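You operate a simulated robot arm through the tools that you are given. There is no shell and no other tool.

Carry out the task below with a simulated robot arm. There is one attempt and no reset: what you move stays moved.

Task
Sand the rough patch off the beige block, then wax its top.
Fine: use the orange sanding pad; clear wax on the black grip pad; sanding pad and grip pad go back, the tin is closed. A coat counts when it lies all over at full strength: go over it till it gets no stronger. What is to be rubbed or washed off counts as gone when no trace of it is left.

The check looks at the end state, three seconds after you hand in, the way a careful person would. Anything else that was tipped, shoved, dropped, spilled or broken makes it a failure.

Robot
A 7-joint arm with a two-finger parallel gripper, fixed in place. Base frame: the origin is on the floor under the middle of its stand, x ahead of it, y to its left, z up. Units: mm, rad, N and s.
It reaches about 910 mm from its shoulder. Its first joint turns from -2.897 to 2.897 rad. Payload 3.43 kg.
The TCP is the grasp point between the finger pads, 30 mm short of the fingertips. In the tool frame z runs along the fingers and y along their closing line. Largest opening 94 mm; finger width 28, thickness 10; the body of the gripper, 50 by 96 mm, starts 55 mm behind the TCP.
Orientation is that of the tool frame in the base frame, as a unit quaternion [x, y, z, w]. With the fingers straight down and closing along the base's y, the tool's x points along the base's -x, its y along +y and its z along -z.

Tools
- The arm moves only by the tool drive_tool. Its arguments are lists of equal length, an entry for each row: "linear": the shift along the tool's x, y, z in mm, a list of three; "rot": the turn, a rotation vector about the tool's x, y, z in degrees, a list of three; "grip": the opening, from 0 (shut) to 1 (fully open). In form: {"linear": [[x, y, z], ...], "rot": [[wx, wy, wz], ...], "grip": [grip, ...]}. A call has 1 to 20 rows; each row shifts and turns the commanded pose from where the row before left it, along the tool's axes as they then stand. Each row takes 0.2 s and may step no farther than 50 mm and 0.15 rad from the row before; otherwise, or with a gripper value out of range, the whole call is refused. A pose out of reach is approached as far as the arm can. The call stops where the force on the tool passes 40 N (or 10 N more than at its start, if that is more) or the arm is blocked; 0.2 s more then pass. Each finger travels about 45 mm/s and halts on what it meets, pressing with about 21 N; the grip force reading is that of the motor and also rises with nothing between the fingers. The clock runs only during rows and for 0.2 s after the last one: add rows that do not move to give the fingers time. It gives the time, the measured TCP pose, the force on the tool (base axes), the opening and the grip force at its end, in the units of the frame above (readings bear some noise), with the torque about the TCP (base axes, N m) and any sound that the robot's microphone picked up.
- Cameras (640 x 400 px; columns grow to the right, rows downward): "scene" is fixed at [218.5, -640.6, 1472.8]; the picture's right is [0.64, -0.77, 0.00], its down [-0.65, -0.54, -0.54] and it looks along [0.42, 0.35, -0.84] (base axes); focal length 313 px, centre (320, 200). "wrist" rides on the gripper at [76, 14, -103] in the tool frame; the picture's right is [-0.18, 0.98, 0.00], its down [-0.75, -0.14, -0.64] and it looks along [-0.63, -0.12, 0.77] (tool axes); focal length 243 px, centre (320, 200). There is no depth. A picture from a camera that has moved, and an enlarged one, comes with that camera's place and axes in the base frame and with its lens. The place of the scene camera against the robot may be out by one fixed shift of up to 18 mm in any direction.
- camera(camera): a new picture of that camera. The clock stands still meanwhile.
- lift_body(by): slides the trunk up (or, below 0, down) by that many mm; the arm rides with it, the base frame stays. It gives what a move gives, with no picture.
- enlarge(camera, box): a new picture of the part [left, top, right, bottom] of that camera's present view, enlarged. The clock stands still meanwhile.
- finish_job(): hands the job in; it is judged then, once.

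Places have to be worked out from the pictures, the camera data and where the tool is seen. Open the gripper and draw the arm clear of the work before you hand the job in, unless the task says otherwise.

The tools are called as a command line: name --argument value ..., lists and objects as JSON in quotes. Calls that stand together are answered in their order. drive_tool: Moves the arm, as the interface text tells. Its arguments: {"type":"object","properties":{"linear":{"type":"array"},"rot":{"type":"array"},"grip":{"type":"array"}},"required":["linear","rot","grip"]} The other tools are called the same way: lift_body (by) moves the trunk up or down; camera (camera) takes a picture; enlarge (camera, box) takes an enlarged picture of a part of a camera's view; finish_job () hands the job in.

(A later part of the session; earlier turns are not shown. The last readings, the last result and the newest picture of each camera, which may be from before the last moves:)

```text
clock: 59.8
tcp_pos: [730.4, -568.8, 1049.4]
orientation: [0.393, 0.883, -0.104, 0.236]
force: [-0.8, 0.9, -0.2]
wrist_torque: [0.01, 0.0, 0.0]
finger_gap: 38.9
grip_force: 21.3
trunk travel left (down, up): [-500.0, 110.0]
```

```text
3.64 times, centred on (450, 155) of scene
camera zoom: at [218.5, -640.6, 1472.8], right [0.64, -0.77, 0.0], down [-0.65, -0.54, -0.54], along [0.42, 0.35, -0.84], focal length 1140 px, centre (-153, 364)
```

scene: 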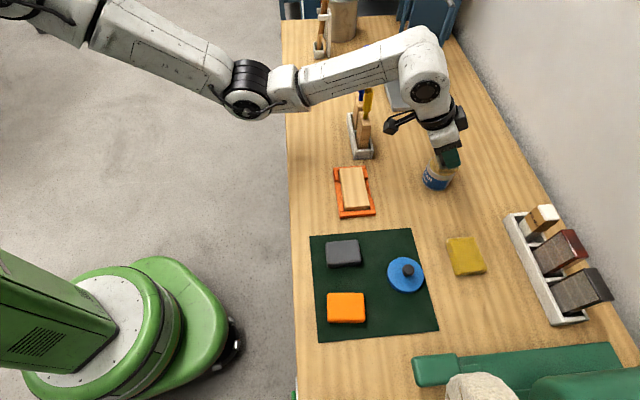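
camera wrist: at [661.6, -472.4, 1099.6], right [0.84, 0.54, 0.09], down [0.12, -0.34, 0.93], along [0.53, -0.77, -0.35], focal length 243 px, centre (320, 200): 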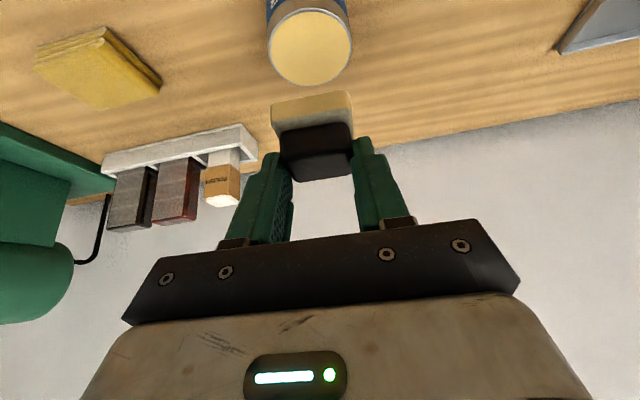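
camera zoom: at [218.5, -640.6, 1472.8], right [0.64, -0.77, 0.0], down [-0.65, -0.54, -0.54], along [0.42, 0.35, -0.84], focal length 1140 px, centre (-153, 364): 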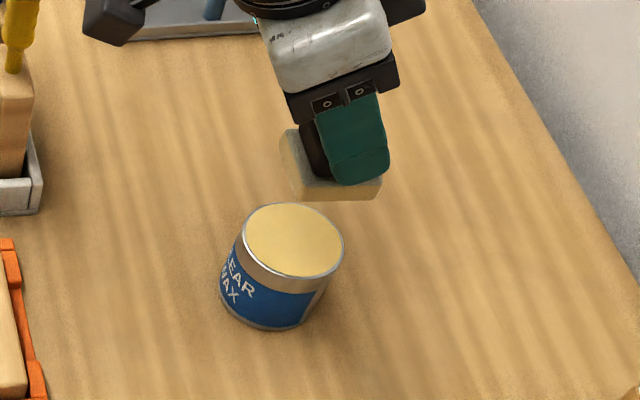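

The tin hasn't moved and the felt is loaded. I'll carry the pad over the block with a 2.6° yaw to match it, staying high past the hooks.

drive_tool --linear '[[0, 0, 0], [34.2, -3, -19.7], [34.2, -3, -19.7], [34.2, -3, -19.7], [34.2, -3.1, -19.7], [34, -3.1, -19.8], [0, 0, 0], [0, 0, 0]]' --rot '[[-1.3, 0, -2.25], [0, 0, 0], [0, 0, 0], [0, 0, 0], [0, 0, 0], [0, 0, 0], [0, 0, 0], [0, 0, 0]]' --grip '[0, 0, 0, 0, 0, 0, 0, 0]'

camera --camera "wrist"

camera --camera "scene"

```text
clock: 61.6
tcp_pos: [579.2, -439.6, 1047.5]
orientation: [0.372, 0.892, -0.1, 0.239]
force: [-0.1, 0.8, 0.1]
wrist_torque: [0.02, 0.0, 0.01]
finger_gap: 38.9
grip_force: 20.6
trunk travel left (down, up): [-500.0, 110.0]
```

```text
taken
camera wrist: at [507.1, -346.2, 1098.7], right [0.81, 0.58, 0.09], down [0.13, -0.33, 0.93], along [0.57, -0.74, -0.35], focal length 243 px, centre (320, 200)
```

wrist: 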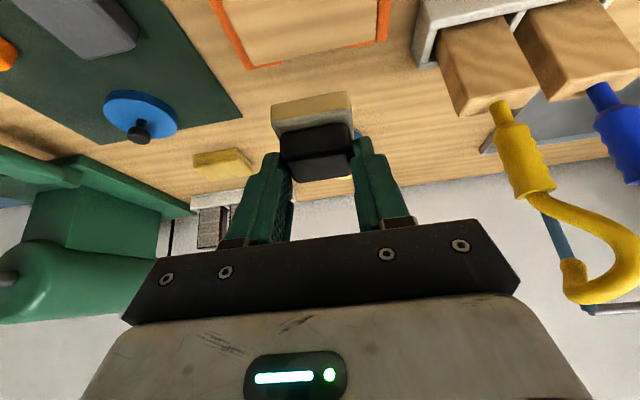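

```text
taken
```

scene: 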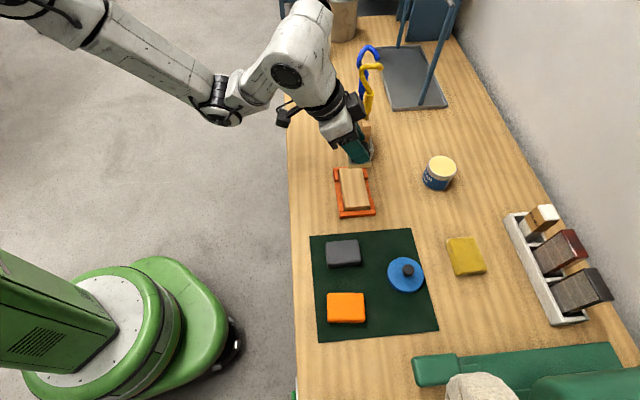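

Clear of the hooks. I'll descend to about 12 mm above the block and check the pad's alignment with it.

drive_tool --linear '[[13.5, 0.5, 24], [13.5, 0.5, 24], [13.5, 0.5, 23.7], [0, 0, 0], [0, 0, 0]]' --rot '[[0, 0, 0], [0, 0, 0], [0, 0, 0], [0, 0, 0], [0, 0, 0]]' --grip '[0, 0, 0, 0, 0]'

enlarge --camera "wrist" --box '[180, 0, 440, 200]'

enlarge --camera "scene" --box '[310, 120, 410, 225]'

```text
clock: 62.8
tcp_pos: [581.2, -438.8, 965.7]
orientation: [0.372, 0.892, -0.099, 0.239]
force: [0.5, 0.1, -1.1]
wrist_torque: [0.0, -0.03, -0.01]
finger_gap: 38.6
grip_force: 20.8
trunk travel left (down, up): [-500.0, 110.0]
```

```text
2.00 times, centred on (310, 100) of wrist
camera zoom: at [509.6, -346.2, 1016.1], right [0.81, 0.58, 0.09], down [0.13, -0.34, 0.93], along [0.57, -0.74, -0.35], focal length 485 px, centre (340, 400)
```

zoom: 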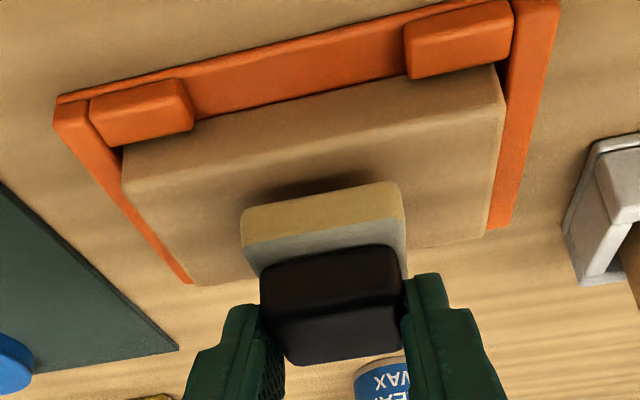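

```text
3.81 times, centred on (360, 172) of scene
camera zoom: at [218.5, -640.6, 1472.8], right [0.64, -0.77, 0.0], down [-0.65, -0.54, -0.54], along [0.42, 0.35, -0.84], focal length 1194 px, centre (168, 305)
```

zoom: 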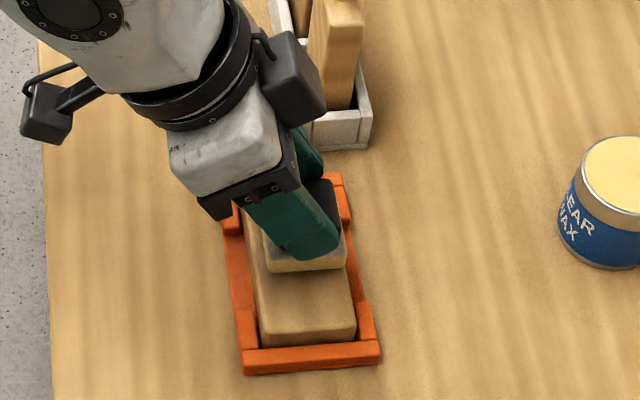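

The waxed felt hangs square over the block. I'll lower it to contact in small steps.

drive_tool --linear '[[2.5, 0, 4.33], [2, 0, 3.46], [0.5, 0, 0.87], [0, 0, 0]]' --rot '[[0, 0, 0], [0, 0, 0], [0, 0, 0], [0, 0, 0]]' --grip '[0, 0, 0, 0]'

```text
clock: 63.8
tcp_pos: [580.7, -439.5, 956.3]
orientation: [0.373, 0.89, -0.101, 0.241]
force: [-1.8, 0.0, 13.5]
wrist_torque: [-0.01, 0.02, -0.03]
finger_gap: 38.8
grip_force: 21.2
trunk travel left (down, up): [-500.0, 110.0]
```

Contact is made with 13.5 N. I'll start with one full stroke cycle along the middle, ±33 mm, and check the coat.

drive_tool --linear '[[0, -8.25, 0], [0, -8.25, 0], [0, -8.25, 0], [0, -8.25, 0], [0, 8.25, 0], [0, 8.25, 0], [0, 8.25, 0], [0, 8.25, 0], [0, 8.25, 0], [0, 8.25, 0], [0, 8.25, 0], [0, 8.25, 0], [0, 0, 0]]' --rot '[[0, 0, 0], [0, 0, 0], [0, 0, 0], [0, 0, 0], [0, 0, 0], [0, 0, 0], [0, 0, 0], [0, 0, 0], [0, 0, 0], [0, 0, 0], [0, 0, 0], [0, 0, 0], [0, 0, 0]]' --grip '[0, 0, 0, 0, 0, 0, 0, 0, 0, 0, 0, 0, 0]'

enlarge --camera "wrist" --box '[120, 0, 440, 200]'

enlarge --camera "scene" --box '[310, 120, 410, 225]'

```text
clock: 66.6
tcp_pos: [605.2, -416.4, 954.9]
orientation: [0.371, 0.892, -0.1, 0.239]
force: [-6.5, -5.7, 22.8]
wrist_torque: [-0.44, 0.0, -0.1]
finger_gap: 39.0
grip_force: 21.3
trunk travel left (down, up): [-500.0, 110.0]
```

```text
2.00 times, centred on (280, 100) of wrist
camera zoom: at [532.5, -322.3, 1007.1], right [0.81, 0.58, 0.09], down [0.13, -0.33, 0.93], along [0.57, -0.74, -0.35], focal length 485 px, centre (400, 400)
```

zoom: 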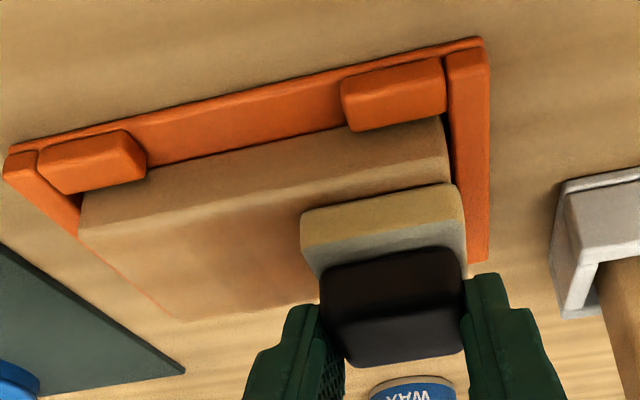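

```text
3.81 times, centred on (360, 172) of scene
camera zoom: at [218.5, -640.6, 1472.8], right [0.64, -0.77, 0.0], down [-0.65, -0.54, -0.54], along [0.42, 0.35, -0.84], focal length 1194 px, centre (168, 305)
```

zoom: 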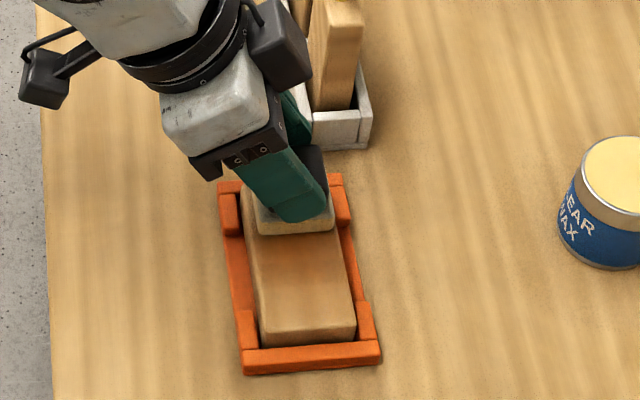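

The top is taking a warm amber tone. Next I'll go along both side lanes (5 mm toward and away from the robot) to cover the full width.

drive_tool --linear '[[4.33, 0, -2.5], [0, -8.25, 0], [0, -8.25, 0], [0, -8.25, 0], [0, -8.25, 0], [0, -8.25, 0], [0, -8.25, 0], [0, -8.25, 0], [0, -8.25, 0], [-8.66, 0, 5], [0, 8.25, 0], [0, 8.25, 0], [0, 8.25, 0], [0, 8.25, 0], [0, 8.25, 0], [0, 8.25, 0], [0, 8.25, 0], [0, 8.25, 0], [0, 0, 0]]' --rot '[[0, 0, 0], [0, 0, 0], [0, 0, 0], [0, 0, 0], [0, 0, 0], [0, 0, 0], [0, 0, 0], [0, 0, 0], [0, 0, 0], [0, 0, 0], [0, 0, 0], [0, 0, 0], [0, 0, 0], [0, 0, 0], [0, 0, 0], [0, 0, 0], [0, 0, 0], [0, 0, 0], [0, 0, 0]]' --grip '[0, 0, 0, 0, 0, 0, 0, 0, 0, 0, 0, 0, 0, 0, 0, 0, 0, 0, 0]'

enlarge --camera "wrist" --box '[120, 0, 440, 200]'

enlarge --camera "scene" --box '[325, 150, 385, 220]'

```text
clock: 70.6
tcp_pos: [608.6, -419.0, 955.2]
orientation: [0.373, 0.891, -0.1, 0.239]
force: [-3.3, -2.7, 10.1]
wrist_torque: [-0.2, 0.02, -0.05]
finger_gap: 38.9
grip_force: 21.6
trunk travel left (down, up): [-500.0, 110.0]
```

```text
2.00 times, centred on (280, 100) of wrist
camera zoom: at [536.3, -325.8, 1006.6], right [0.81, 0.58, 0.09], down [0.13, -0.33, 0.93], along [0.57, -0.75, -0.35], focal length 485 px, centre (400, 400)
```

zoom: 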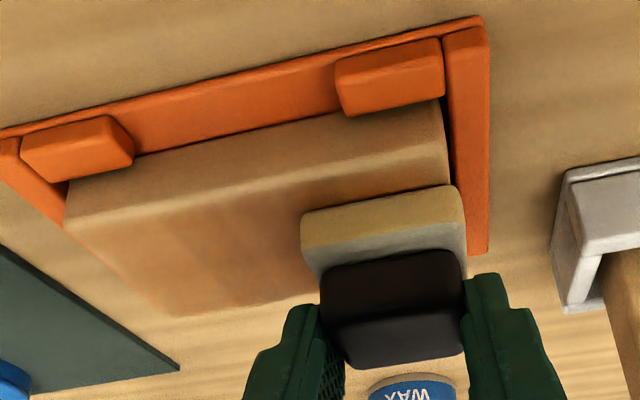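

```text
5.71 times, centred on (355, 185) of scene
camera zoom: at [218.5, -640.6, 1472.8], right [0.64, -0.77, 0.0], down [-0.65, -0.54, -0.54], along [0.42, 0.35, -0.84], focal length 1791 px, centre (120, 286)
```

zoom: 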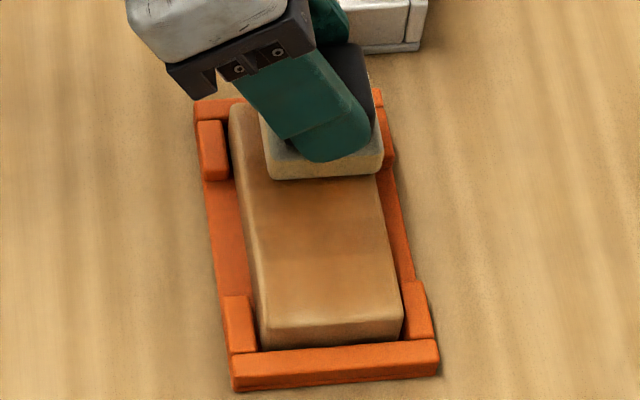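

The coat is building up but is still lighter at the ends and edges. I'll press slightly more and repeat both lanes with ±35 mm strokes.

drive_tool --linear '[[0.2, 2, 0.35], [0, -8.75, 0], [0, -8.75, 0], [0, -8.75, 0], [0, -8.75, 0], [0, -8.75, 0], [0, -8.75, 0], [0, -8.75, 0], [0, -8.75, 0], [8.66, 0, -5], [0, 8.75, 0], [0, 8.75, 0], [0, 8.75, 0], [0, 8.75, 0], [0, 8.75, 0], [0, 8.75, 0], [0, 8.75, 0], [0, 8.75, 0], [0, 0, 0]]' --rot '[[0, 0, 0], [0, 0, 0], [0, 0, 0], [0, 0, 0], [0, 0, 0], [0, 0, 0], [0, 0, 0], [0, 0, 0], [0, 0, 0], [0, 0, 0], [0, 0, 0], [0, 0, 0], [0, 0, 0], [0, 0, 0], [0, 0, 0], [0, 0, 0], [0, 0, 0], [0, 0, 0], [0, 0, 0]]' --grip '[0, 0, 0, 0, 0, 0, 0, 0, 0, 0, 0, 0, 0, 0, 0, 0, 0, 0, 0]'

enlarge --camera "wrist" --box '[120, 0, 440, 200]'

enlarge --camera "scene" --box '[325, 150, 385, 220]'

```text
clock: 74.6
tcp_pos: [601.4, -410.0, 955.7]
orientation: [0.372, 0.891, -0.1, 0.239]
force: [-1.6, -1.0, 5.4]
wrist_torque: [-0.11, 0.04, -0.01]
finger_gap: 38.7
grip_force: 20.7
trunk travel left (down, up): [-500.0, 110.0]
```

```text
2.00 times, centred on (280, 100) of wrist
camera zoom: at [530.9, -317.5, 1006.5], right [0.81, 0.58, 0.09], down [0.13, -0.34, 0.93], along [0.57, -0.74, -0.35], focal length 485 px, centre (400, 400)
```

zoom: 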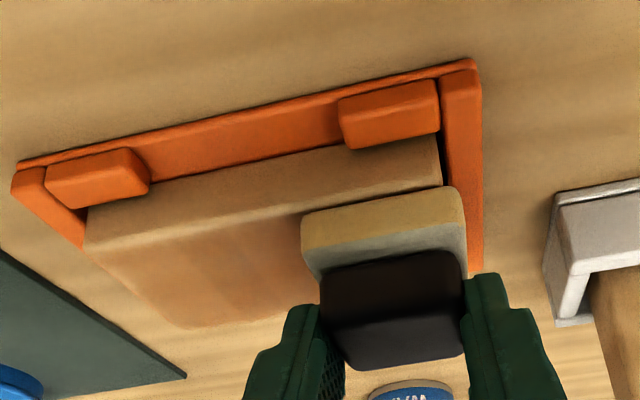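

```text
5.71 times, centred on (355, 185) of scene
camera zoom: at [218.5, -640.6, 1472.8], right [0.64, -0.77, 0.0], down [-0.65, -0.54, -0.54], along [0.42, 0.35, -0.84], focal length 1791 px, centre (120, 286)
```

zoom: 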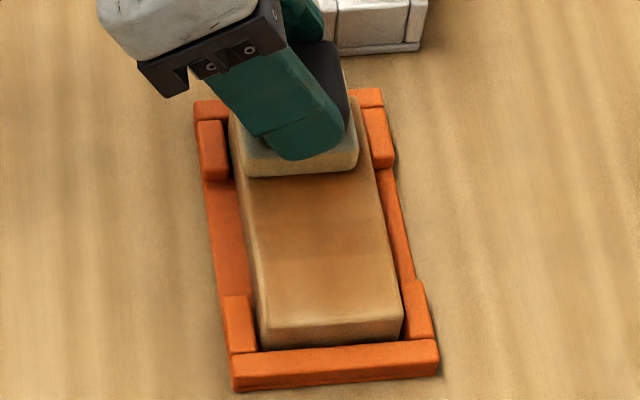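

The middle is darker than the ends because the ends get less rubbing. I'll press 0.6 mm more, do extra short strokes at this end in both lanes, then sweep to the other end.

drive_tool --linear '[[0.3, 0, 0.52], [0, -8.75, 0], [0, -8.75, 0], [0, 8.75, 0], [0, 8.75, 0], [8.66, 0, -5], [-8.66, 0, 5], [-8.66, 0, 5], [0, -8.75, 0], [0, -8.75, 0], [0, 8.75, 0], [0, 8.75, 0], [0, -10, 0], [0, -10, 0], [0, -10, 0], [0, -10, 0], [0, -10, 0], [0, -10, 0], [0, -10, 0], [0, 0, 0]]' --rot '[[0, 0, 0], [0, 0, 0], [0, 0, 0], [0, 0, 0], [0, 0, 0], [0, 0, 0], [0, 0, 0], [0, 0, 0], [0, 0, 0], [0, 0, 0], [0, 0, 0], [0, 0, 0], [0, 0, 0], [0, 0, 0], [0, 0, 0], [0, 0, 0], [0, 0, 0], [0, 0, 0], [0, 0, 0], [0, 0, 0]]' --grip '[0, 0, 0, 0, 0, 0, 0, 0, 0, 0, 0, 0, 0, 0, 0, 0, 0, 0, 0, 0]'

enlarge --camera "wrist" --box '[220, 0, 540, 200]'

enlarge --camera "scene" --box '[325, 150, 385, 220]'

```text
clock: 78.8
tcp_pos: [560.3, -467.6, 955.1]
orientation: [0.372, 0.891, -0.1, 0.239]
force: [3.3, 2.9, 12.0]
wrist_torque: [0.06, -0.17, 0.02]
finger_gap: 38.7
grip_force: 21.0
trunk travel left (down, up): [-500.0, 110.0]
```

```text
2.00 times, centred on (380, 100) of wrist
camera zoom: at [487.8, -374.3, 1005.9], right [0.81, 0.58, 0.09], down [0.13, -0.33, 0.93], along [0.57, -0.74, -0.35], focal length 485 px, centre (200, 400)
```

zoom: 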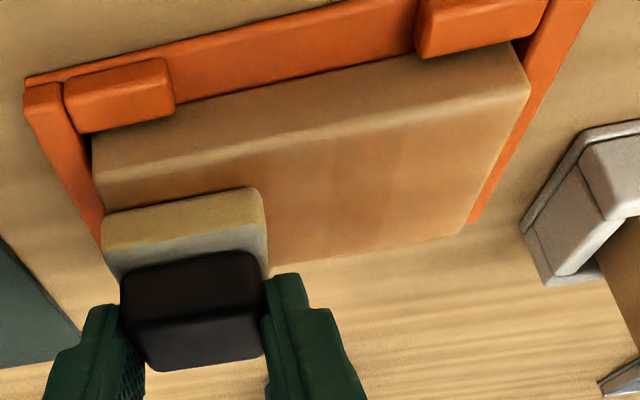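

```text
5.71 times, centred on (355, 185) of scene
camera zoom: at [218.5, -640.6, 1472.8], right [0.64, -0.77, 0.0], down [-0.65, -0.54, -0.54], along [0.42, 0.35, -0.84], focal length 1791 px, centre (120, 286)
```

zoom: 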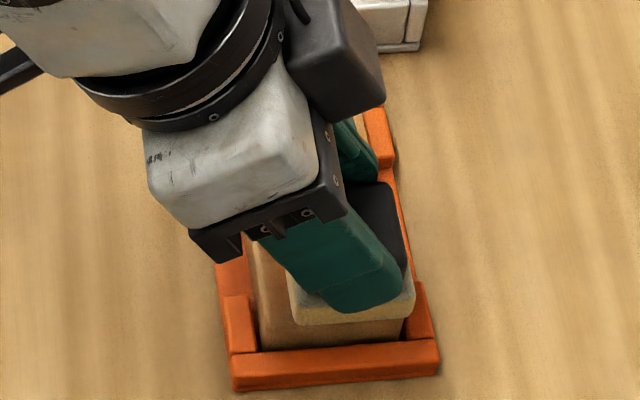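

At this end the pad edge is just flush with the block's end, so I'll go 4 mm farther and do short strokes here in both lanes. After that I'll lift off to inspect the coat.

drive_tool --linear '[[0, -4, 0], [0, 9, 0], [0, 9, 0], [0, -9, 0], [0, -9, 0], [8.66, 0, -5], [0, 9, 0], [0, 9, 0], [0, -9, 0], [0, -9, 0], [0, 9, 0], [0, 9, 0], [0, -9, 0], [0, -9, 0], [-8.66, 0, 5], [0, 9, 0], [0, 9, 0], [0, -9, 0], [0, -9, 0], [0, 0, 0]]' --rot '[[0, 0, 0], [0, 0, 0], [0, 0, 0], [0, 0, 0], [0, 0, 0], [0, 0, 0], [0, 0, 0], [0, 0, 0], [0, 0, 0], [0, 0, 0], [0, 0, 0], [0, 0, 0], [0, 0, 0], [0, 0, 0], [0, 0, 0], [0, 0, 0], [0, 0, 0], [0, 0, 0], [0, 0, 0], [0, 0, 0]]' --grip '[0, 0, 0, 0, 0, 0, 0, 0, 0, 0, 0, 0, 0, 0, 0, 0, 0, 0, 0, 0]'

drive_tool --linear '[[-5, 0, -8.66], [-15, 0, -26], [-15, 0, -26], [-15, 0, -26], [0, -45, 0], [0, -45, 0], [0, -45, 0], [0, 0, 0], [0, 0, 0]]' --rot '[[0, 0, 0], [0, 0, 0], [0, 0, 0], [0, 0, 0], [0, 0, 0], [0, 0, 0], [0, 0, 0], [0, 0, 0], [0, 0, 0]]' --grip '[0, 0, 0, 0, 0, 0, 0, 0, 0]'

enlarge --camera "scene" --box '[325, 150, 385, 220]'

camera --camera "wrist"

```text
clock: 83.0
tcp_pos: [557.0, -470.1, 956.4]
orientation: [0.372, 0.892, -0.099, 0.239]
force: [1.5, 1.1, 5.0]
wrist_torque: [0.03, -0.1, -0.03]
finger_gap: 39.0
grip_force: 20.5
trunk travel left (down, up): [-500.0, 110.0]
```

```text
clock: 85.0
tcp_pos: [460.7, -565.3, 1055.9]
orientation: [0.371, 0.891, -0.1, 0.24]
force: [-0.1, 0.0, -0.3]
wrist_torque: [-0.01, -0.01, -0.01]
finger_gap: 38.8
grip_force: 20.8
trunk travel left (down, up): [-500.0, 110.0]
```

```text
5.71 times, centred on (355, 185) of scene
camera zoom: at [218.5, -640.6, 1472.8], right [0.64, -0.77, 0.0], down [-0.65, -0.54, -0.54], along [0.42, 0.35, -0.84], focal length 1791 px, centre (120, 286)
```

zoom: 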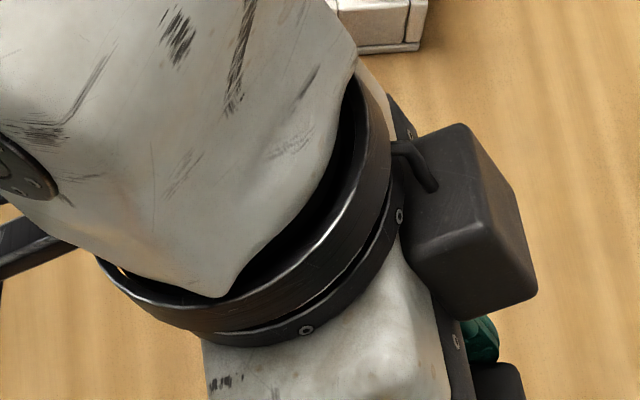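

```text
taken
camera wrist: at [388.6, -471.6, 1106.6], right [0.81, 0.58, 0.09], down [0.13, -0.33, 0.93], along [0.57, -0.74, -0.35], focal length 243 px, centre (320, 200)
```

wrist: 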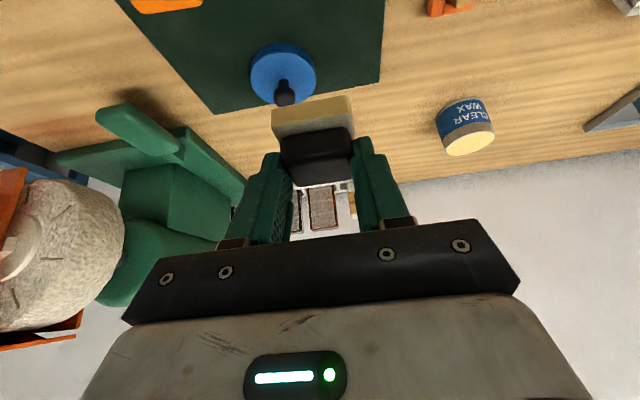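

From here the arm blocks the scene camera. I'll move out to above the tin, which I want to revisit anyway, and look at the block from there.

drive_tool --linear '[[-23.4, 27.1, 13.5], [-23.4, 27.1, 13.5], [-23.4, 27.1, 13.5], [-23.4, 27.1, 13.5], [-23.4, 27.1, 13.5], [-23.4, 27.1, 13.5], [-23.4, 27.1, 13.5], [0, 0, 0], [0, 0, 0]]' --rot '[[0, 0, 0], [0, 0, 0], [0, 0, 0], [0, 0, 0], [0, 0, 0], [0, 0, 0], [0, 0, 0], [0, 0, 0], [0, 0, 0]]' --grip '[0, 0, 0, 0, 0, 0, 0, 0, 0]'

enlarge --camera "scene" --box '[325, 150, 385, 220]'

camera --camera "wrist"

camera --camera "scene"

```text
clock: 87.0
tcp_pos: [730.9, -565.6, 1055.9]
orientation: [0.372, 0.892, -0.099, 0.238]
force: [-0.9, 0.2, -0.2]
wrist_torque: [0.0, 0.0, -0.02]
finger_gap: 38.8
grip_force: 21.3
trunk travel left (down, up): [-500.0, 110.0]
```

```text
5.71 times, centred on (355, 185) of scene
camera zoom: at [218.5, -640.6, 1472.8], right [0.64, -0.77, 0.0], down [-0.65, -0.54, -0.54], along [0.42, 0.35, -0.84], focal length 1791 px, centre (120, 286)
```

zoom: 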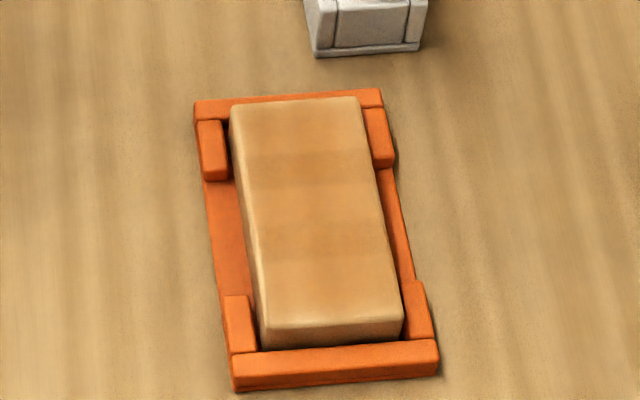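

```text
taken
camera wrist: at [658.6, -473.0, 1106.3], right [0.81, 0.58, 0.09], down [0.13, -0.34, 0.93], along [0.57, -0.74, -0.35], focal length 243 px, centre (320, 200)
```

wrist: 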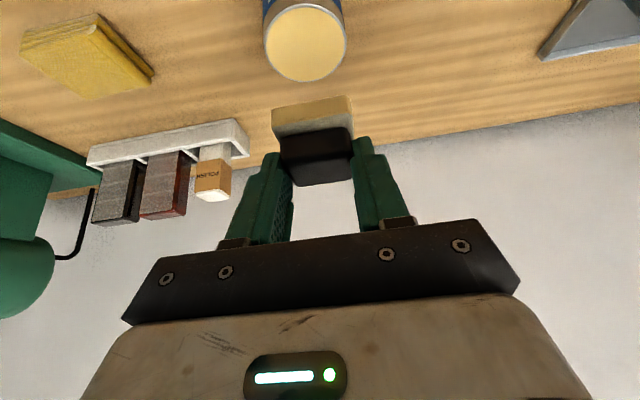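

```text
taken
```

scene: 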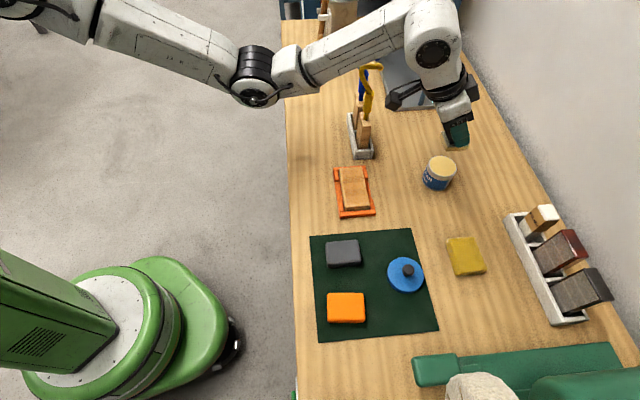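

The coat is strong in the middle but weaker toward the ends, so the pad is probably running dry. I'll dip it in the wax again.

drive_tool --linear '[[11.3, -1, 18.7], [11.3, -1, 18.7], [11.3, 0, 18.7], [0, 0, 0], [1, 0, 1.73], [1, 0, 1.73], [0, 0, 0], [0, 0, 0]]' --rot '[[0, 0, 0], [0, 0, 0], [0, 0, 0], [0, 0, 0], [0, 0, 0], [0, 0, 0], [0, 0, 0], [0, 0, 0]]' --grip '[0, 0, 0, 0, 0, 0, 0, 0]'

enlarge --camera "scene" --box '[400, 120, 500, 210]'

enlarge --camera "wrist" --box '[220, 0, 430, 200]'

```text
clock: 88.8
tcp_pos: [726.6, -566.2, 985.6]
orientation: [0.373, 0.891, -0.1, 0.238]
force: [-0.5, 0.8, 0.6]
wrist_torque: [0.0, 0.0, 0.0]
finger_gap: 39.1
grip_force: 21.3
trunk travel left (down, up): [-500.0, 110.0]
```

```text
4.44 times, centred on (450, 165) of scene
camera zoom: at [218.5, -640.6, 1472.8], right [0.64, -0.77, 0.0], down [-0.65, -0.54, -0.54], along [0.42, 0.35, -0.84], focal length 1393 px, centre (-258, 356)
```

zoom: 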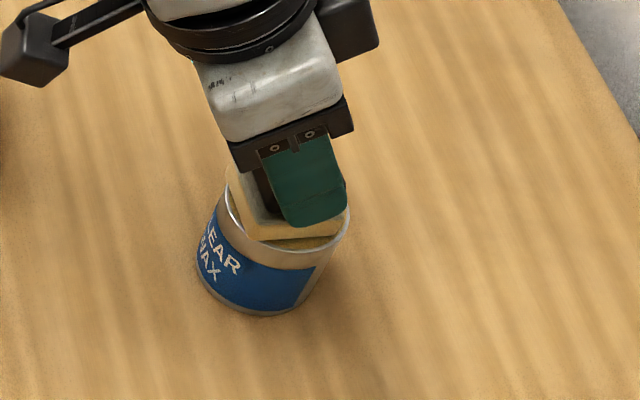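

```text
2.00 times, centred on (325, 100) of wrist
camera zoom: at [655.0, -473.3, 1036.1], right [0.81, 0.58, 0.09], down [0.13, -0.34, 0.93], along [0.57, -0.74, -0.35], focal length 485 px, centre (310, 400)
```

zoom: 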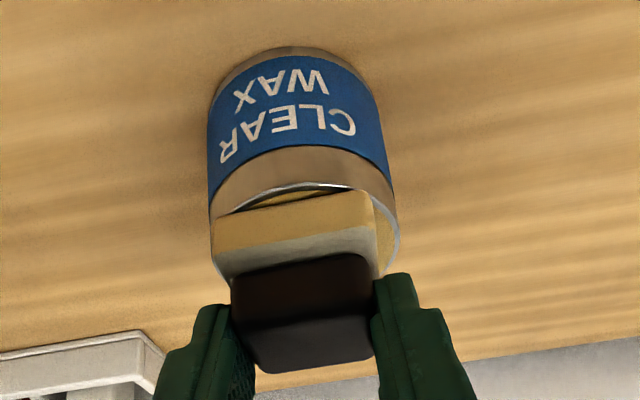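

Not touching yet: the pad has seated about 3 mm deeper in the fingers. I'll lower further in small steps until it presses on the wax.

drive_tool --linear '[[0.5, 1.5, 0.87], [0.5, 0, 0.87], [0.5, 0, 0.87], [0, 0, 0], [0, 0, 0]]' --rot '[[0, 0, 0], [0, 0, 0], [0, 0, 0], [0, 0, 0], [0, 0, 0]]' --grip '[0, 0, 0, 0, 0]'

```text
clock: 90.0
tcp_pos: [727.5, -565.0, 984.7]
orientation: [0.372, 0.891, -0.1, 0.239]
force: [0.1, -1.4, 17.3]
wrist_torque: [-0.08, -0.01, 0.01]
finger_gap: 38.7
grip_force: 21.2
trunk travel left (down, up): [-500.0, 110.0]
```

Pressing on the wax with 17 N. I'll dwell briefly, lift off, return over the block and come down to about 10 mm above it.

drive_tool --linear '[[0, 0, 0], [0, 0, 0], [-2.5, 0, -4.33], [-10, 0, -17.3], [-20, 0, -34.6], [33.5, -3.7, -19.3], [33.5, -3.7, -19.3], [33.5, -3.7, -19.3], [33.5, -3.7, -19.3], [33.4, -3.8, -19.5], [0, 0, 0], [14, 0, 24.2], [14, 0, 24.2], [12, 0, 20.8], [0, 0, 0], [0, 0, 0]]' --rot '[[0, 0, 0], [0, 0, 0], [0, 0, 0], [0, 0, 0], [0, 0, 0], [0, 0, 0], [0, 0, 0], [0, 0, 0], [0, 0, 0], [0, 0, 0], [0, 0, 0], [0, 0, 0], [0, 0, 0], [0, 0, 0], [0, 0, 0], [0, 0, 0]]' --grip '[0, 0, 0, 0, 0, 0, 0, 0, 0, 0, 0, 0, 0, 0, 0, 0]'

enlarge --camera "wrist" --box '[180, 0, 440, 200]'

```text
clock: 93.4
tcp_pos: [577.7, -440.0, 967.3]
orientation: [0.372, 0.891, -0.1, 0.239]
force: [-0.8, -0.3, -0.1]
wrist_torque: [-0.05, -0.01, 0.02]
finger_gap: 38.9
grip_force: 21.0
trunk travel left (down, up): [-500.0, 110.0]
```

```text
2.00 times, centred on (310, 100) of wrist
camera zoom: at [506.0, -347.6, 1018.7], right [0.81, 0.58, 0.09], down [0.13, -0.34, 0.93], along [0.57, -0.74, -0.35], focal length 485 px, centre (340, 400)
```

zoom: 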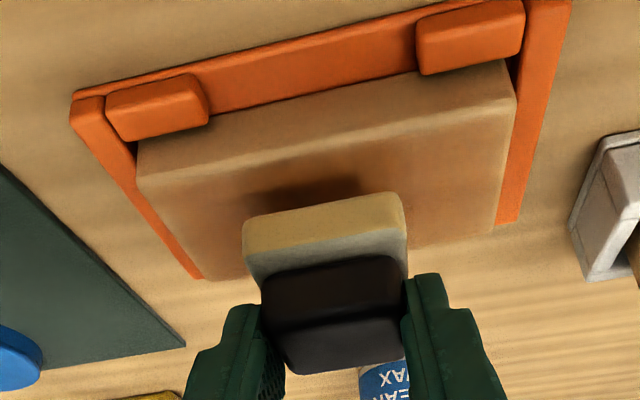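

Well centred on the block now. I'll lower to contact.

drive_tool --linear '[[2.5, 0, 4.33], [2.5, 0, 4.33], [1, 0, 1.73], [0.5, 0, 0.87], [0, 0, 0]]' --rot '[[0, 0, 0], [0, 0, 0], [0, 0, 0], [0, 0, 0], [0, 0, 0]]' --grip '[0, 0, 0, 0, 0]'

```text
clock: 94.6
tcp_pos: [577.8, -441.7, 954.7]
orientation: [0.372, 0.891, -0.1, 0.239]
force: [-1.0, 0.1, 2.0]
wrist_torque: [0.02, 0.07, -0.01]
finger_gap: 38.9
grip_force: 21.2
trunk travel left (down, up): [-500.0, 110.0]
```

Light contact. With the freshly loaded pad I'll press about 1.2 mm more and work the near end first, in both lanes.

drive_tool --linear '[[0.6, 0, 1.04], [4.33, -9, -2.5], [0, -9, 0], [0, -9, 0], [0, -9, 0], [0, 9, 0], [0, 9, 0], [0, -9, 0], [0, -9, 0], [-4.33, 0, 2.5], [-4.33, 0, 2.5], [0, 9, 0], [0, 9, 0], [0, -9, 0], [0, -9, 0], [0, 0, 0]]' --rot '[[0, 0, 0], [0, 0, 0], [0, 0, 0], [0, 0, 0], [0, 0, 0], [0, 0, 0], [0, 0, 0], [0, 0, 0], [0, 0, 0], [0, 0, 0], [0, 0, 0], [0, 0, 0], [0, 0, 0], [0, 0, 0], [0, 0, 0], [0, 0, 0]]' --grip '[0, 0, 0, 0, 0, 0, 0, 0, 0, 0, 0, 0, 0, 0, 0, 0]'

enlarge --camera "scene" --box '[325, 150, 385, 220]'

```text
clock: 98.0
tcp_pos: [558.2, -469.3, 954.3]
orientation: [0.371, 0.892, -0.1, 0.239]
force: [7.6, 5.6, 19.2]
wrist_torque: [0.19, -0.49, 0.03]
finger_gap: 38.8
grip_force: 20.9
trunk travel left (down, up): [-500.0, 110.0]
```

```text
5.71 times, centred on (355, 185) of scene
camera zoom: at [218.5, -640.6, 1472.8], right [0.64, -0.77, 0.0], down [-0.65, -0.54, -0.54], along [0.42, 0.35, -0.84], focal length 1791 px, centre (120, 286)
```

zoom: 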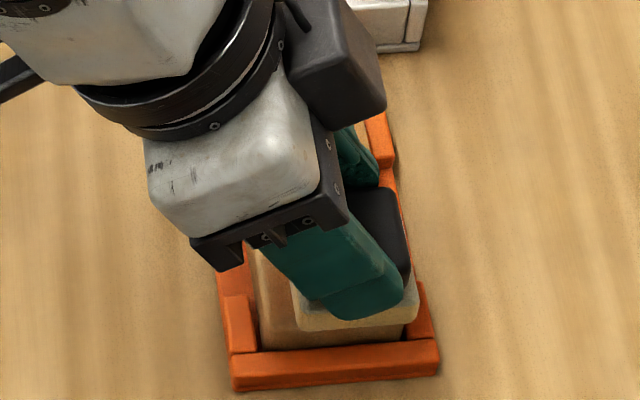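

The pad overhangs the far side by about 6 mm here, so my lane centre is about 3 mm off toward the far side. I'll use lanes shifted accordingly: work the robot-side edge here, then sweep to the other end and do short strokes there.

drive_tool --linear '[[5.63, 0, -3.25], [5.63, 0, -3.25], [0, 9, 0], [0, 9, 0], [0, -9, 0], [0, -9, 0], [0, 9, 0], [0, 9, 0], [0, 9, 0], [0, 9, 0], [0, 9, 0], [0, 9, 0], [0, 9, 0], [0, 9, 0], [0, -9, 0], [0, -9, 0], [0, 9, 0], [0, 9, 0], [0, 0, 0]]' --rot '[[0, 0, 0], [0, 0, 0], [0, 0, 0], [0, 0, 0], [0, 0, 0], [0, 0, 0], [0, 0, 0], [0, 0, 0], [0, 0, 0], [0, 0, 0], [0, 0, 0], [0, 0, 0], [0, 0, 0], [0, 0, 0], [0, 0, 0], [0, 0, 0], [0, 0, 0], [0, 0, 0], [0, 0, 0]]' --grip '[0, 0, 0, 0, 0, 0, 0, 0, 0, 0, 0, 0, 0, 0, 0, 0, 0, 0, 0]'

enlarge --camera "scene" --box '[325, 150, 385, 220]'

enlarge --camera "wrist" --box '[120, 0, 440, 200]'

```text
clock: 102.0
tcp_pos: [597.6, -409.6, 954.8]
orientation: [0.373, 0.891, -0.1, 0.239]
force: [-10.4, -7.7, 24.2]
wrist_torque: [-0.41, 0.34, -0.12]
finger_gap: 38.7
grip_force: 21.1
trunk travel left (down, up): [-500.0, 110.0]
```

```text
5.71 times, centred on (355, 185) of scene
camera zoom: at [218.5, -640.6, 1472.8], right [0.64, -0.77, 0.0], down [-0.65, -0.54, -0.54], along [0.42, 0.35, -0.84], focal length 1791 px, centre (120, 286)
```

zoom: 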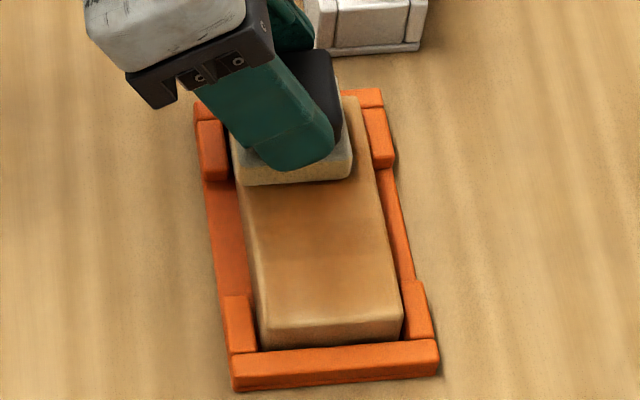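

```text
2.00 times, centred on (280, 100) of wrist
camera zoom: at [525.6, -316.8, 1004.9], right [0.81, 0.58, 0.09], down [0.13, -0.33, 0.93], along [0.57, -0.75, -0.35], focal length 485 px, centre (400, 400)
```

zoom: 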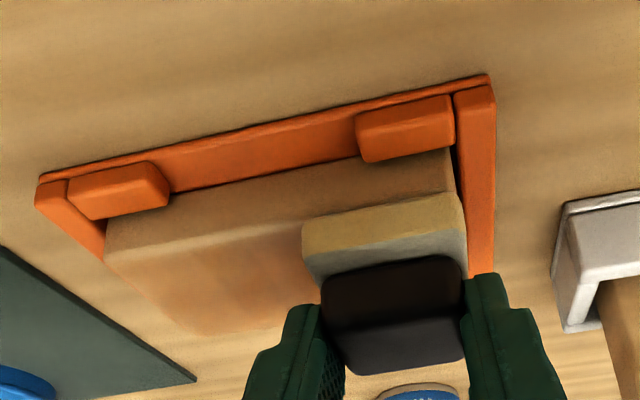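

The coat is strengthening. Now the far-side lane at this end, then a sweep to the other end and short strokes there.

drive_tool --linear '[[-4.76, 0, 2.75], [-4.76, 0, 2.75], [0, -9, 0], [0, -9, 0], [0, 9, 0], [0, 9, 0], [0, -9, 0], [0, -9, 0], [0, -9, 0], [0, -9, 0], [0, -9, 0], [0, -9, 0], [0, -9, 0], [0, -9, 0], [0, 9, 0], [0, 9, 0], [0, -9, 0], [0, -9, 0], [0, 0, 0]]' --rot '[[0, 0, 0], [0, 0, 0], [0, 0, 0], [0, 0, 0], [0, 0, 0], [0, 0, 0], [0, 0, 0], [0, 0, 0], [0, 0, 0], [0, 0, 0], [0, 0, 0], [0, 0, 0], [0, 0, 0], [0, 0, 0], [0, 0, 0], [0, 0, 0], [0, 0, 0], [0, 0, 0], [0, 0, 0]]' --grip '[0, 0, 0, 0, 0, 0, 0, 0, 0, 0, 0, 0, 0, 0, 0, 0, 0, 0, 0]'

enlarge --camera "wrist" --box '[220, 0, 540, 200]'

```text
clock: 106.0
tcp_pos: [556.4, -467.0, 953.9]
orientation: [0.372, 0.891, -0.1, 0.24]
force: [8.9, 6.7, 22.4]
wrist_torque: [0.27, -0.48, 0.04]
finger_gap: 39.1
grip_force: 21.0
trunk travel left (down, up): [-500.0, 110.0]
```

```text
2.00 times, centred on (380, 100) of wrist
camera zoom: at [484.3, -374.7, 1004.8], right [0.81, 0.58, 0.09], down [0.13, -0.33, 0.93], along [0.57, -0.74, -0.35], focal length 485 px, centre (200, 400)
```

zoom: 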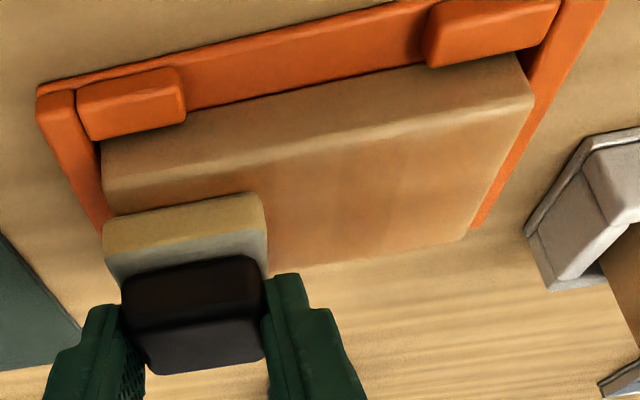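

I'll make two more full-length sweeps (middle lane and robot-side lane) with this load.

drive_tool --linear '[[4.76, 0, -2.75], [0, 9, 0], [0, 9, 0], [0, 9, 0], [0, 9, 0], [0, 9, 0], [0, 9, 0], [0, 9, 0], [0, 9, 0], [4.76, 0, -2.75], [0, -9, 0], [0, -9, 0], [0, -9, 0], [0, -9, 0], [0, -9, 0], [0, -9, 0], [0, -9, 0], [0, -9, 0], [0, 0, 0]]' --rot '[[0, 0, 0], [0, 0, 0], [0, 0, 0], [0, 0, 0], [0, 0, 0], [0, 0, 0], [0, 0, 0], [0, 0, 0], [0, 0, 0], [0, 0, 0], [0, 0, 0], [0, 0, 0], [0, 0, 0], [0, 0, 0], [0, 0, 0], [0, 0, 0], [0, 0, 0], [0, 0, 0], [0, 0, 0]]' --grip '[0, 0, 0, 0, 0, 0, 0, 0, 0, 0, 0, 0, 0, 0, 0, 0, 0, 0, 0]'

```text
clock: 110.0
tcp_pos: [546.0, -459.8, 955.0]
orientation: [0.373, 0.891, -0.101, 0.239]
force: [6.2, 4.4, 20.8]
wrist_torque: [0.18, -0.36, 0.07]
finger_gap: 38.8
grip_force: 20.8
trunk travel left (down, up): [-500.0, 110.0]
```

Lifting off and moving above the tin to inspect the coat and reload.

drive_tool --linear '[[-5, 0, -8.66], [-15, 0, -26], [-15, 0, -26], [-15, 0, -26], [-29.3, 9.2, 16.9], [-29.3, 9.2, 16.9], [-29.3, 9.2, 16.9], [-29.3, 9.2, 16.9], [-29.3, 9.2, 16.9], [-29.3, 9.2, 16.9], [0, 0, 0], [0, 0, 0]]' --rot '[[0, 0, 0], [0, 0, 0], [0, 0, 0], [0, 0, 0], [0, 0, 0], [0, 0, 0], [0, 0, 0], [0, 0, 0], [0, 0, 0], [0, 0, 0], [0, 0, 0], [0, 0, 0]]' --grip '[0, 0, 0, 0, 0, 0, 0, 0, 0, 0, 0, 0]'

enlarge --camera "scene" --box '[325, 150, 385, 220]'

camera --camera "wrist"

```text
clock: 112.6
tcp_pos: [730.1, -567.3, 1055.2]
orientation: [0.372, 0.892, -0.099, 0.239]
force: [1.0, -0.1, -0.5]
wrist_torque: [0.0, 0.0, -0.02]
finger_gap: 38.7
grip_force: 21.3
trunk travel left (down, up): [-500.0, 110.0]
```

```text
5.71 times, centred on (355, 185) of scene
camera zoom: at [218.5, -640.6, 1472.8], right [0.64, -0.77, 0.0], down [-0.65, -0.54, -0.54], along [0.42, 0.35, -0.84], focal length 1791 px, centre (120, 286)
```

zoom: 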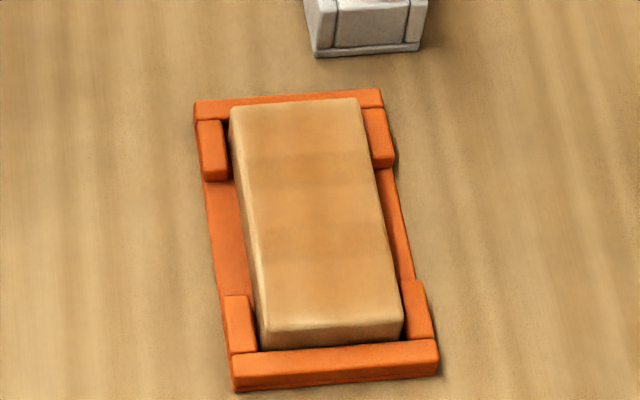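

```text
taken
camera wrist: at [658.0, -473.6, 1105.7], right [0.81, 0.58, 0.09], down [0.13, -0.34, 0.93], along [0.57, -0.74, -0.35], focal length 243 px, centre (320, 200)
```

wrist: 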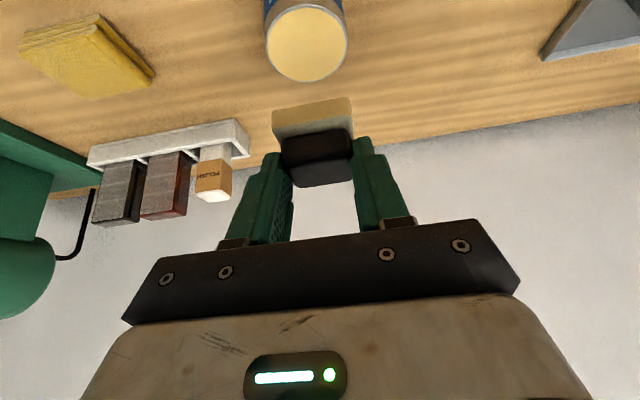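

More uniform than before, but I'll zoom in to compare the centre with the edges.

enlarge --camera "scene" --box '[334, 162, 374, 190]'

enlarge --camera "scene" --box '[336, 186, 376, 214]'

```text
14.29 times, centred on (354, 176) of scene
camera zoom: at [218.5, -640.6, 1472.8], right [0.64, -0.77, 0.0], down [-0.65, -0.54, -0.54], along [0.42, 0.35, -0.84], focal length 4477 px, centre (-166, 543)
```

zoom: 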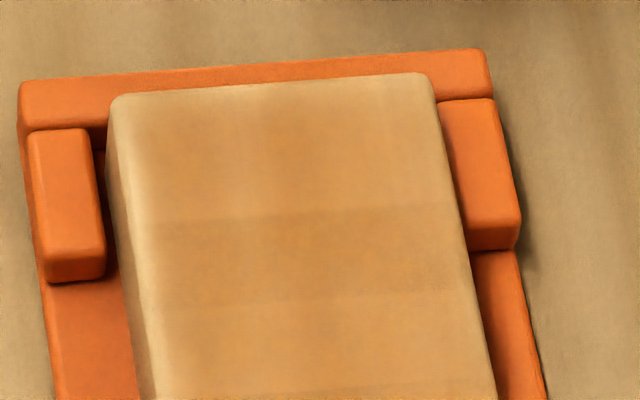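

```text
14.29 times, centred on (356, 200) of scene
camera zoom: at [218.5, -640.6, 1472.8], right [0.64, -0.77, 0.0], down [-0.65, -0.54, -0.54], along [0.42, 0.35, -0.84], focal length 4477 px, centre (-194, 200)
```

zoom: 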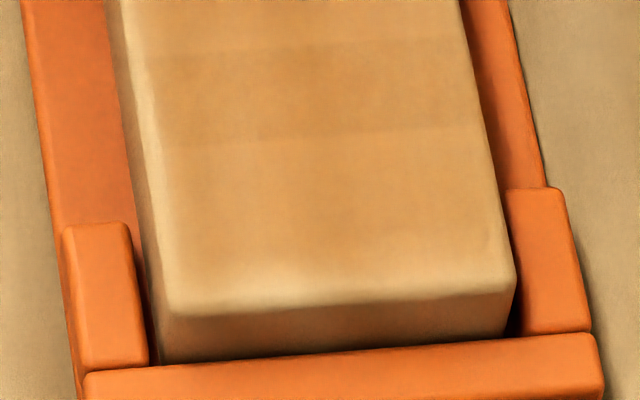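

The middle is strong, but about 5 mm at the ends and along the side edges are lighter, so the pad must overhang farther. I'll reload the pad and then use wider lanes with longer strokes.

drive_tool --linear '[[11.3, -0.5, 19.6], [11.3, -0.5, 19.6], [11.4, 0, 19.7], [0, 0, 0], [0.5, 0, 0.87], [0.5, 0, 0.87], [0.5, 0, 0.87], [0, 0, 0], [0, 0, 0]]' --rot '[[0, 0, 0], [0, 0, 0], [0, 0, 0], [0, 0, 0], [0, 0, 0], [0, 0, 0], [0, 0, 0], [0, 0, 0], [0, 0, 0]]' --grip '[0, 0, 0, 0, 0, 0, 0, 0, 0]'

enlarge --camera "scene" --box '[400, 120, 500, 210]'

```text
clock: 114.6
tcp_pos: [729.3, -566.4, 984.9]
orientation: [0.372, 0.891, -0.101, 0.241]
force: [1.1, -1.0, 16.2]
wrist_torque: [0.12, 0.04, -0.02]
finger_gap: 38.8
grip_force: 20.4
trunk travel left (down, up): [-500.0, 110.0]
```

```text
4.44 times, centred on (450, 165) of scene
camera zoom: at [218.5, -640.6, 1472.8], right [0.64, -0.77, 0.0], down [-0.65, -0.54, -0.54], along [0.42, 0.35, -0.84], focal length 1393 px, centre (-258, 356)
```

zoom: 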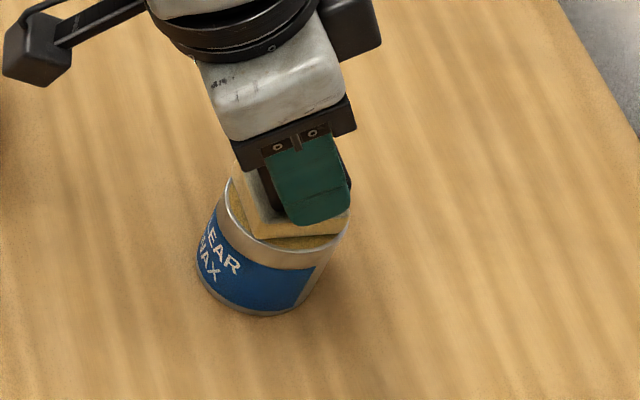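

Loaded again with 16 N of press. I'll lift and go back over the block centre, down to just above contact.

drive_tool --linear '[[0, 0, 0], [0, 0, 0], [-2.5, 0, -4.33], [-10, 0, -17.3], [-20, 0, -34.6], [34.3, -3.7, -19.8], [34.3, -3.7, -19.8], [34.3, -3.7, -19.8], [34.3, -3.7, -19.8], [34.2, -3.6, -19.8], [0, 0, 0], [14, 0, 24.2], [14, 0, 24.2], [14, 0, 24.2], [2.5, 0, 4.33], [0, 0, 0], [0, 0, 0]]' --rot '[[0, 0, 0], [0, 0, 0], [0, 0, 0], [0, 0, 0], [0, 0, 0], [0, 0, 0], [0, 0, 0], [0, 0, 0], [0, 0, 0], [0, 0, 0], [0, 0, 0], [0, 0, 0], [0, 0, 0], [0, 0, 0], [0, 0, 0], [0, 0, 0], [0, 0, 0]]' --grip '[0, 0, 0, 0, 0, 0, 0, 0, 0, 0, 0, 0, 0, 0, 0, 0, 0]'

enlarge --camera "scene" --box '[325, 150, 385, 220]'

enlarge --camera "wrist" --box '[180, 0, 440, 200]'

```text
clock: 118.2
tcp_pos: [576.1, -439.0, 958.0]
orientation: [0.372, 0.891, -0.1, 0.239]
force: [-0.3, -0.1, -0.2]
wrist_torque: [-0.02, 0.02, 0.05]
finger_gap: 39.0
grip_force: 20.8
trunk travel left (down, up): [-500.0, 110.0]
```

```text
5.71 times, centred on (355, 185) of scene
camera zoom: at [218.5, -640.6, 1472.8], right [0.64, -0.77, 0.0], down [-0.65, -0.54, -0.54], along [0.42, 0.35, -0.84], focal length 1791 px, centre (120, 286)
```

zoom: 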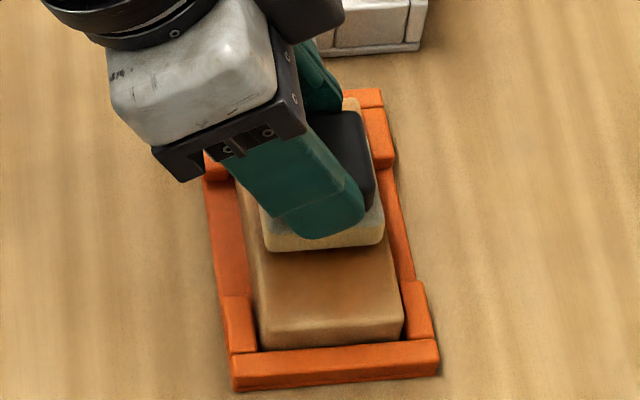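

```text
2.00 times, centred on (310, 100) of wrist
camera zoom: at [503.9, -345.7, 1009.4], right [0.81, 0.58, 0.09], down [0.13, -0.34, 0.93], along [0.57, -0.74, -0.35], focal length 485 px, centre (340, 400)
```

zoom: 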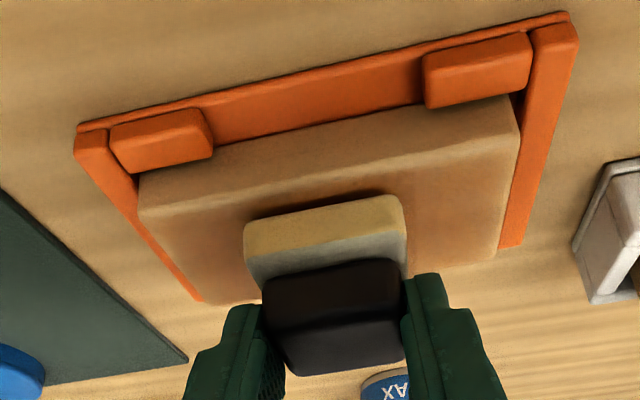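

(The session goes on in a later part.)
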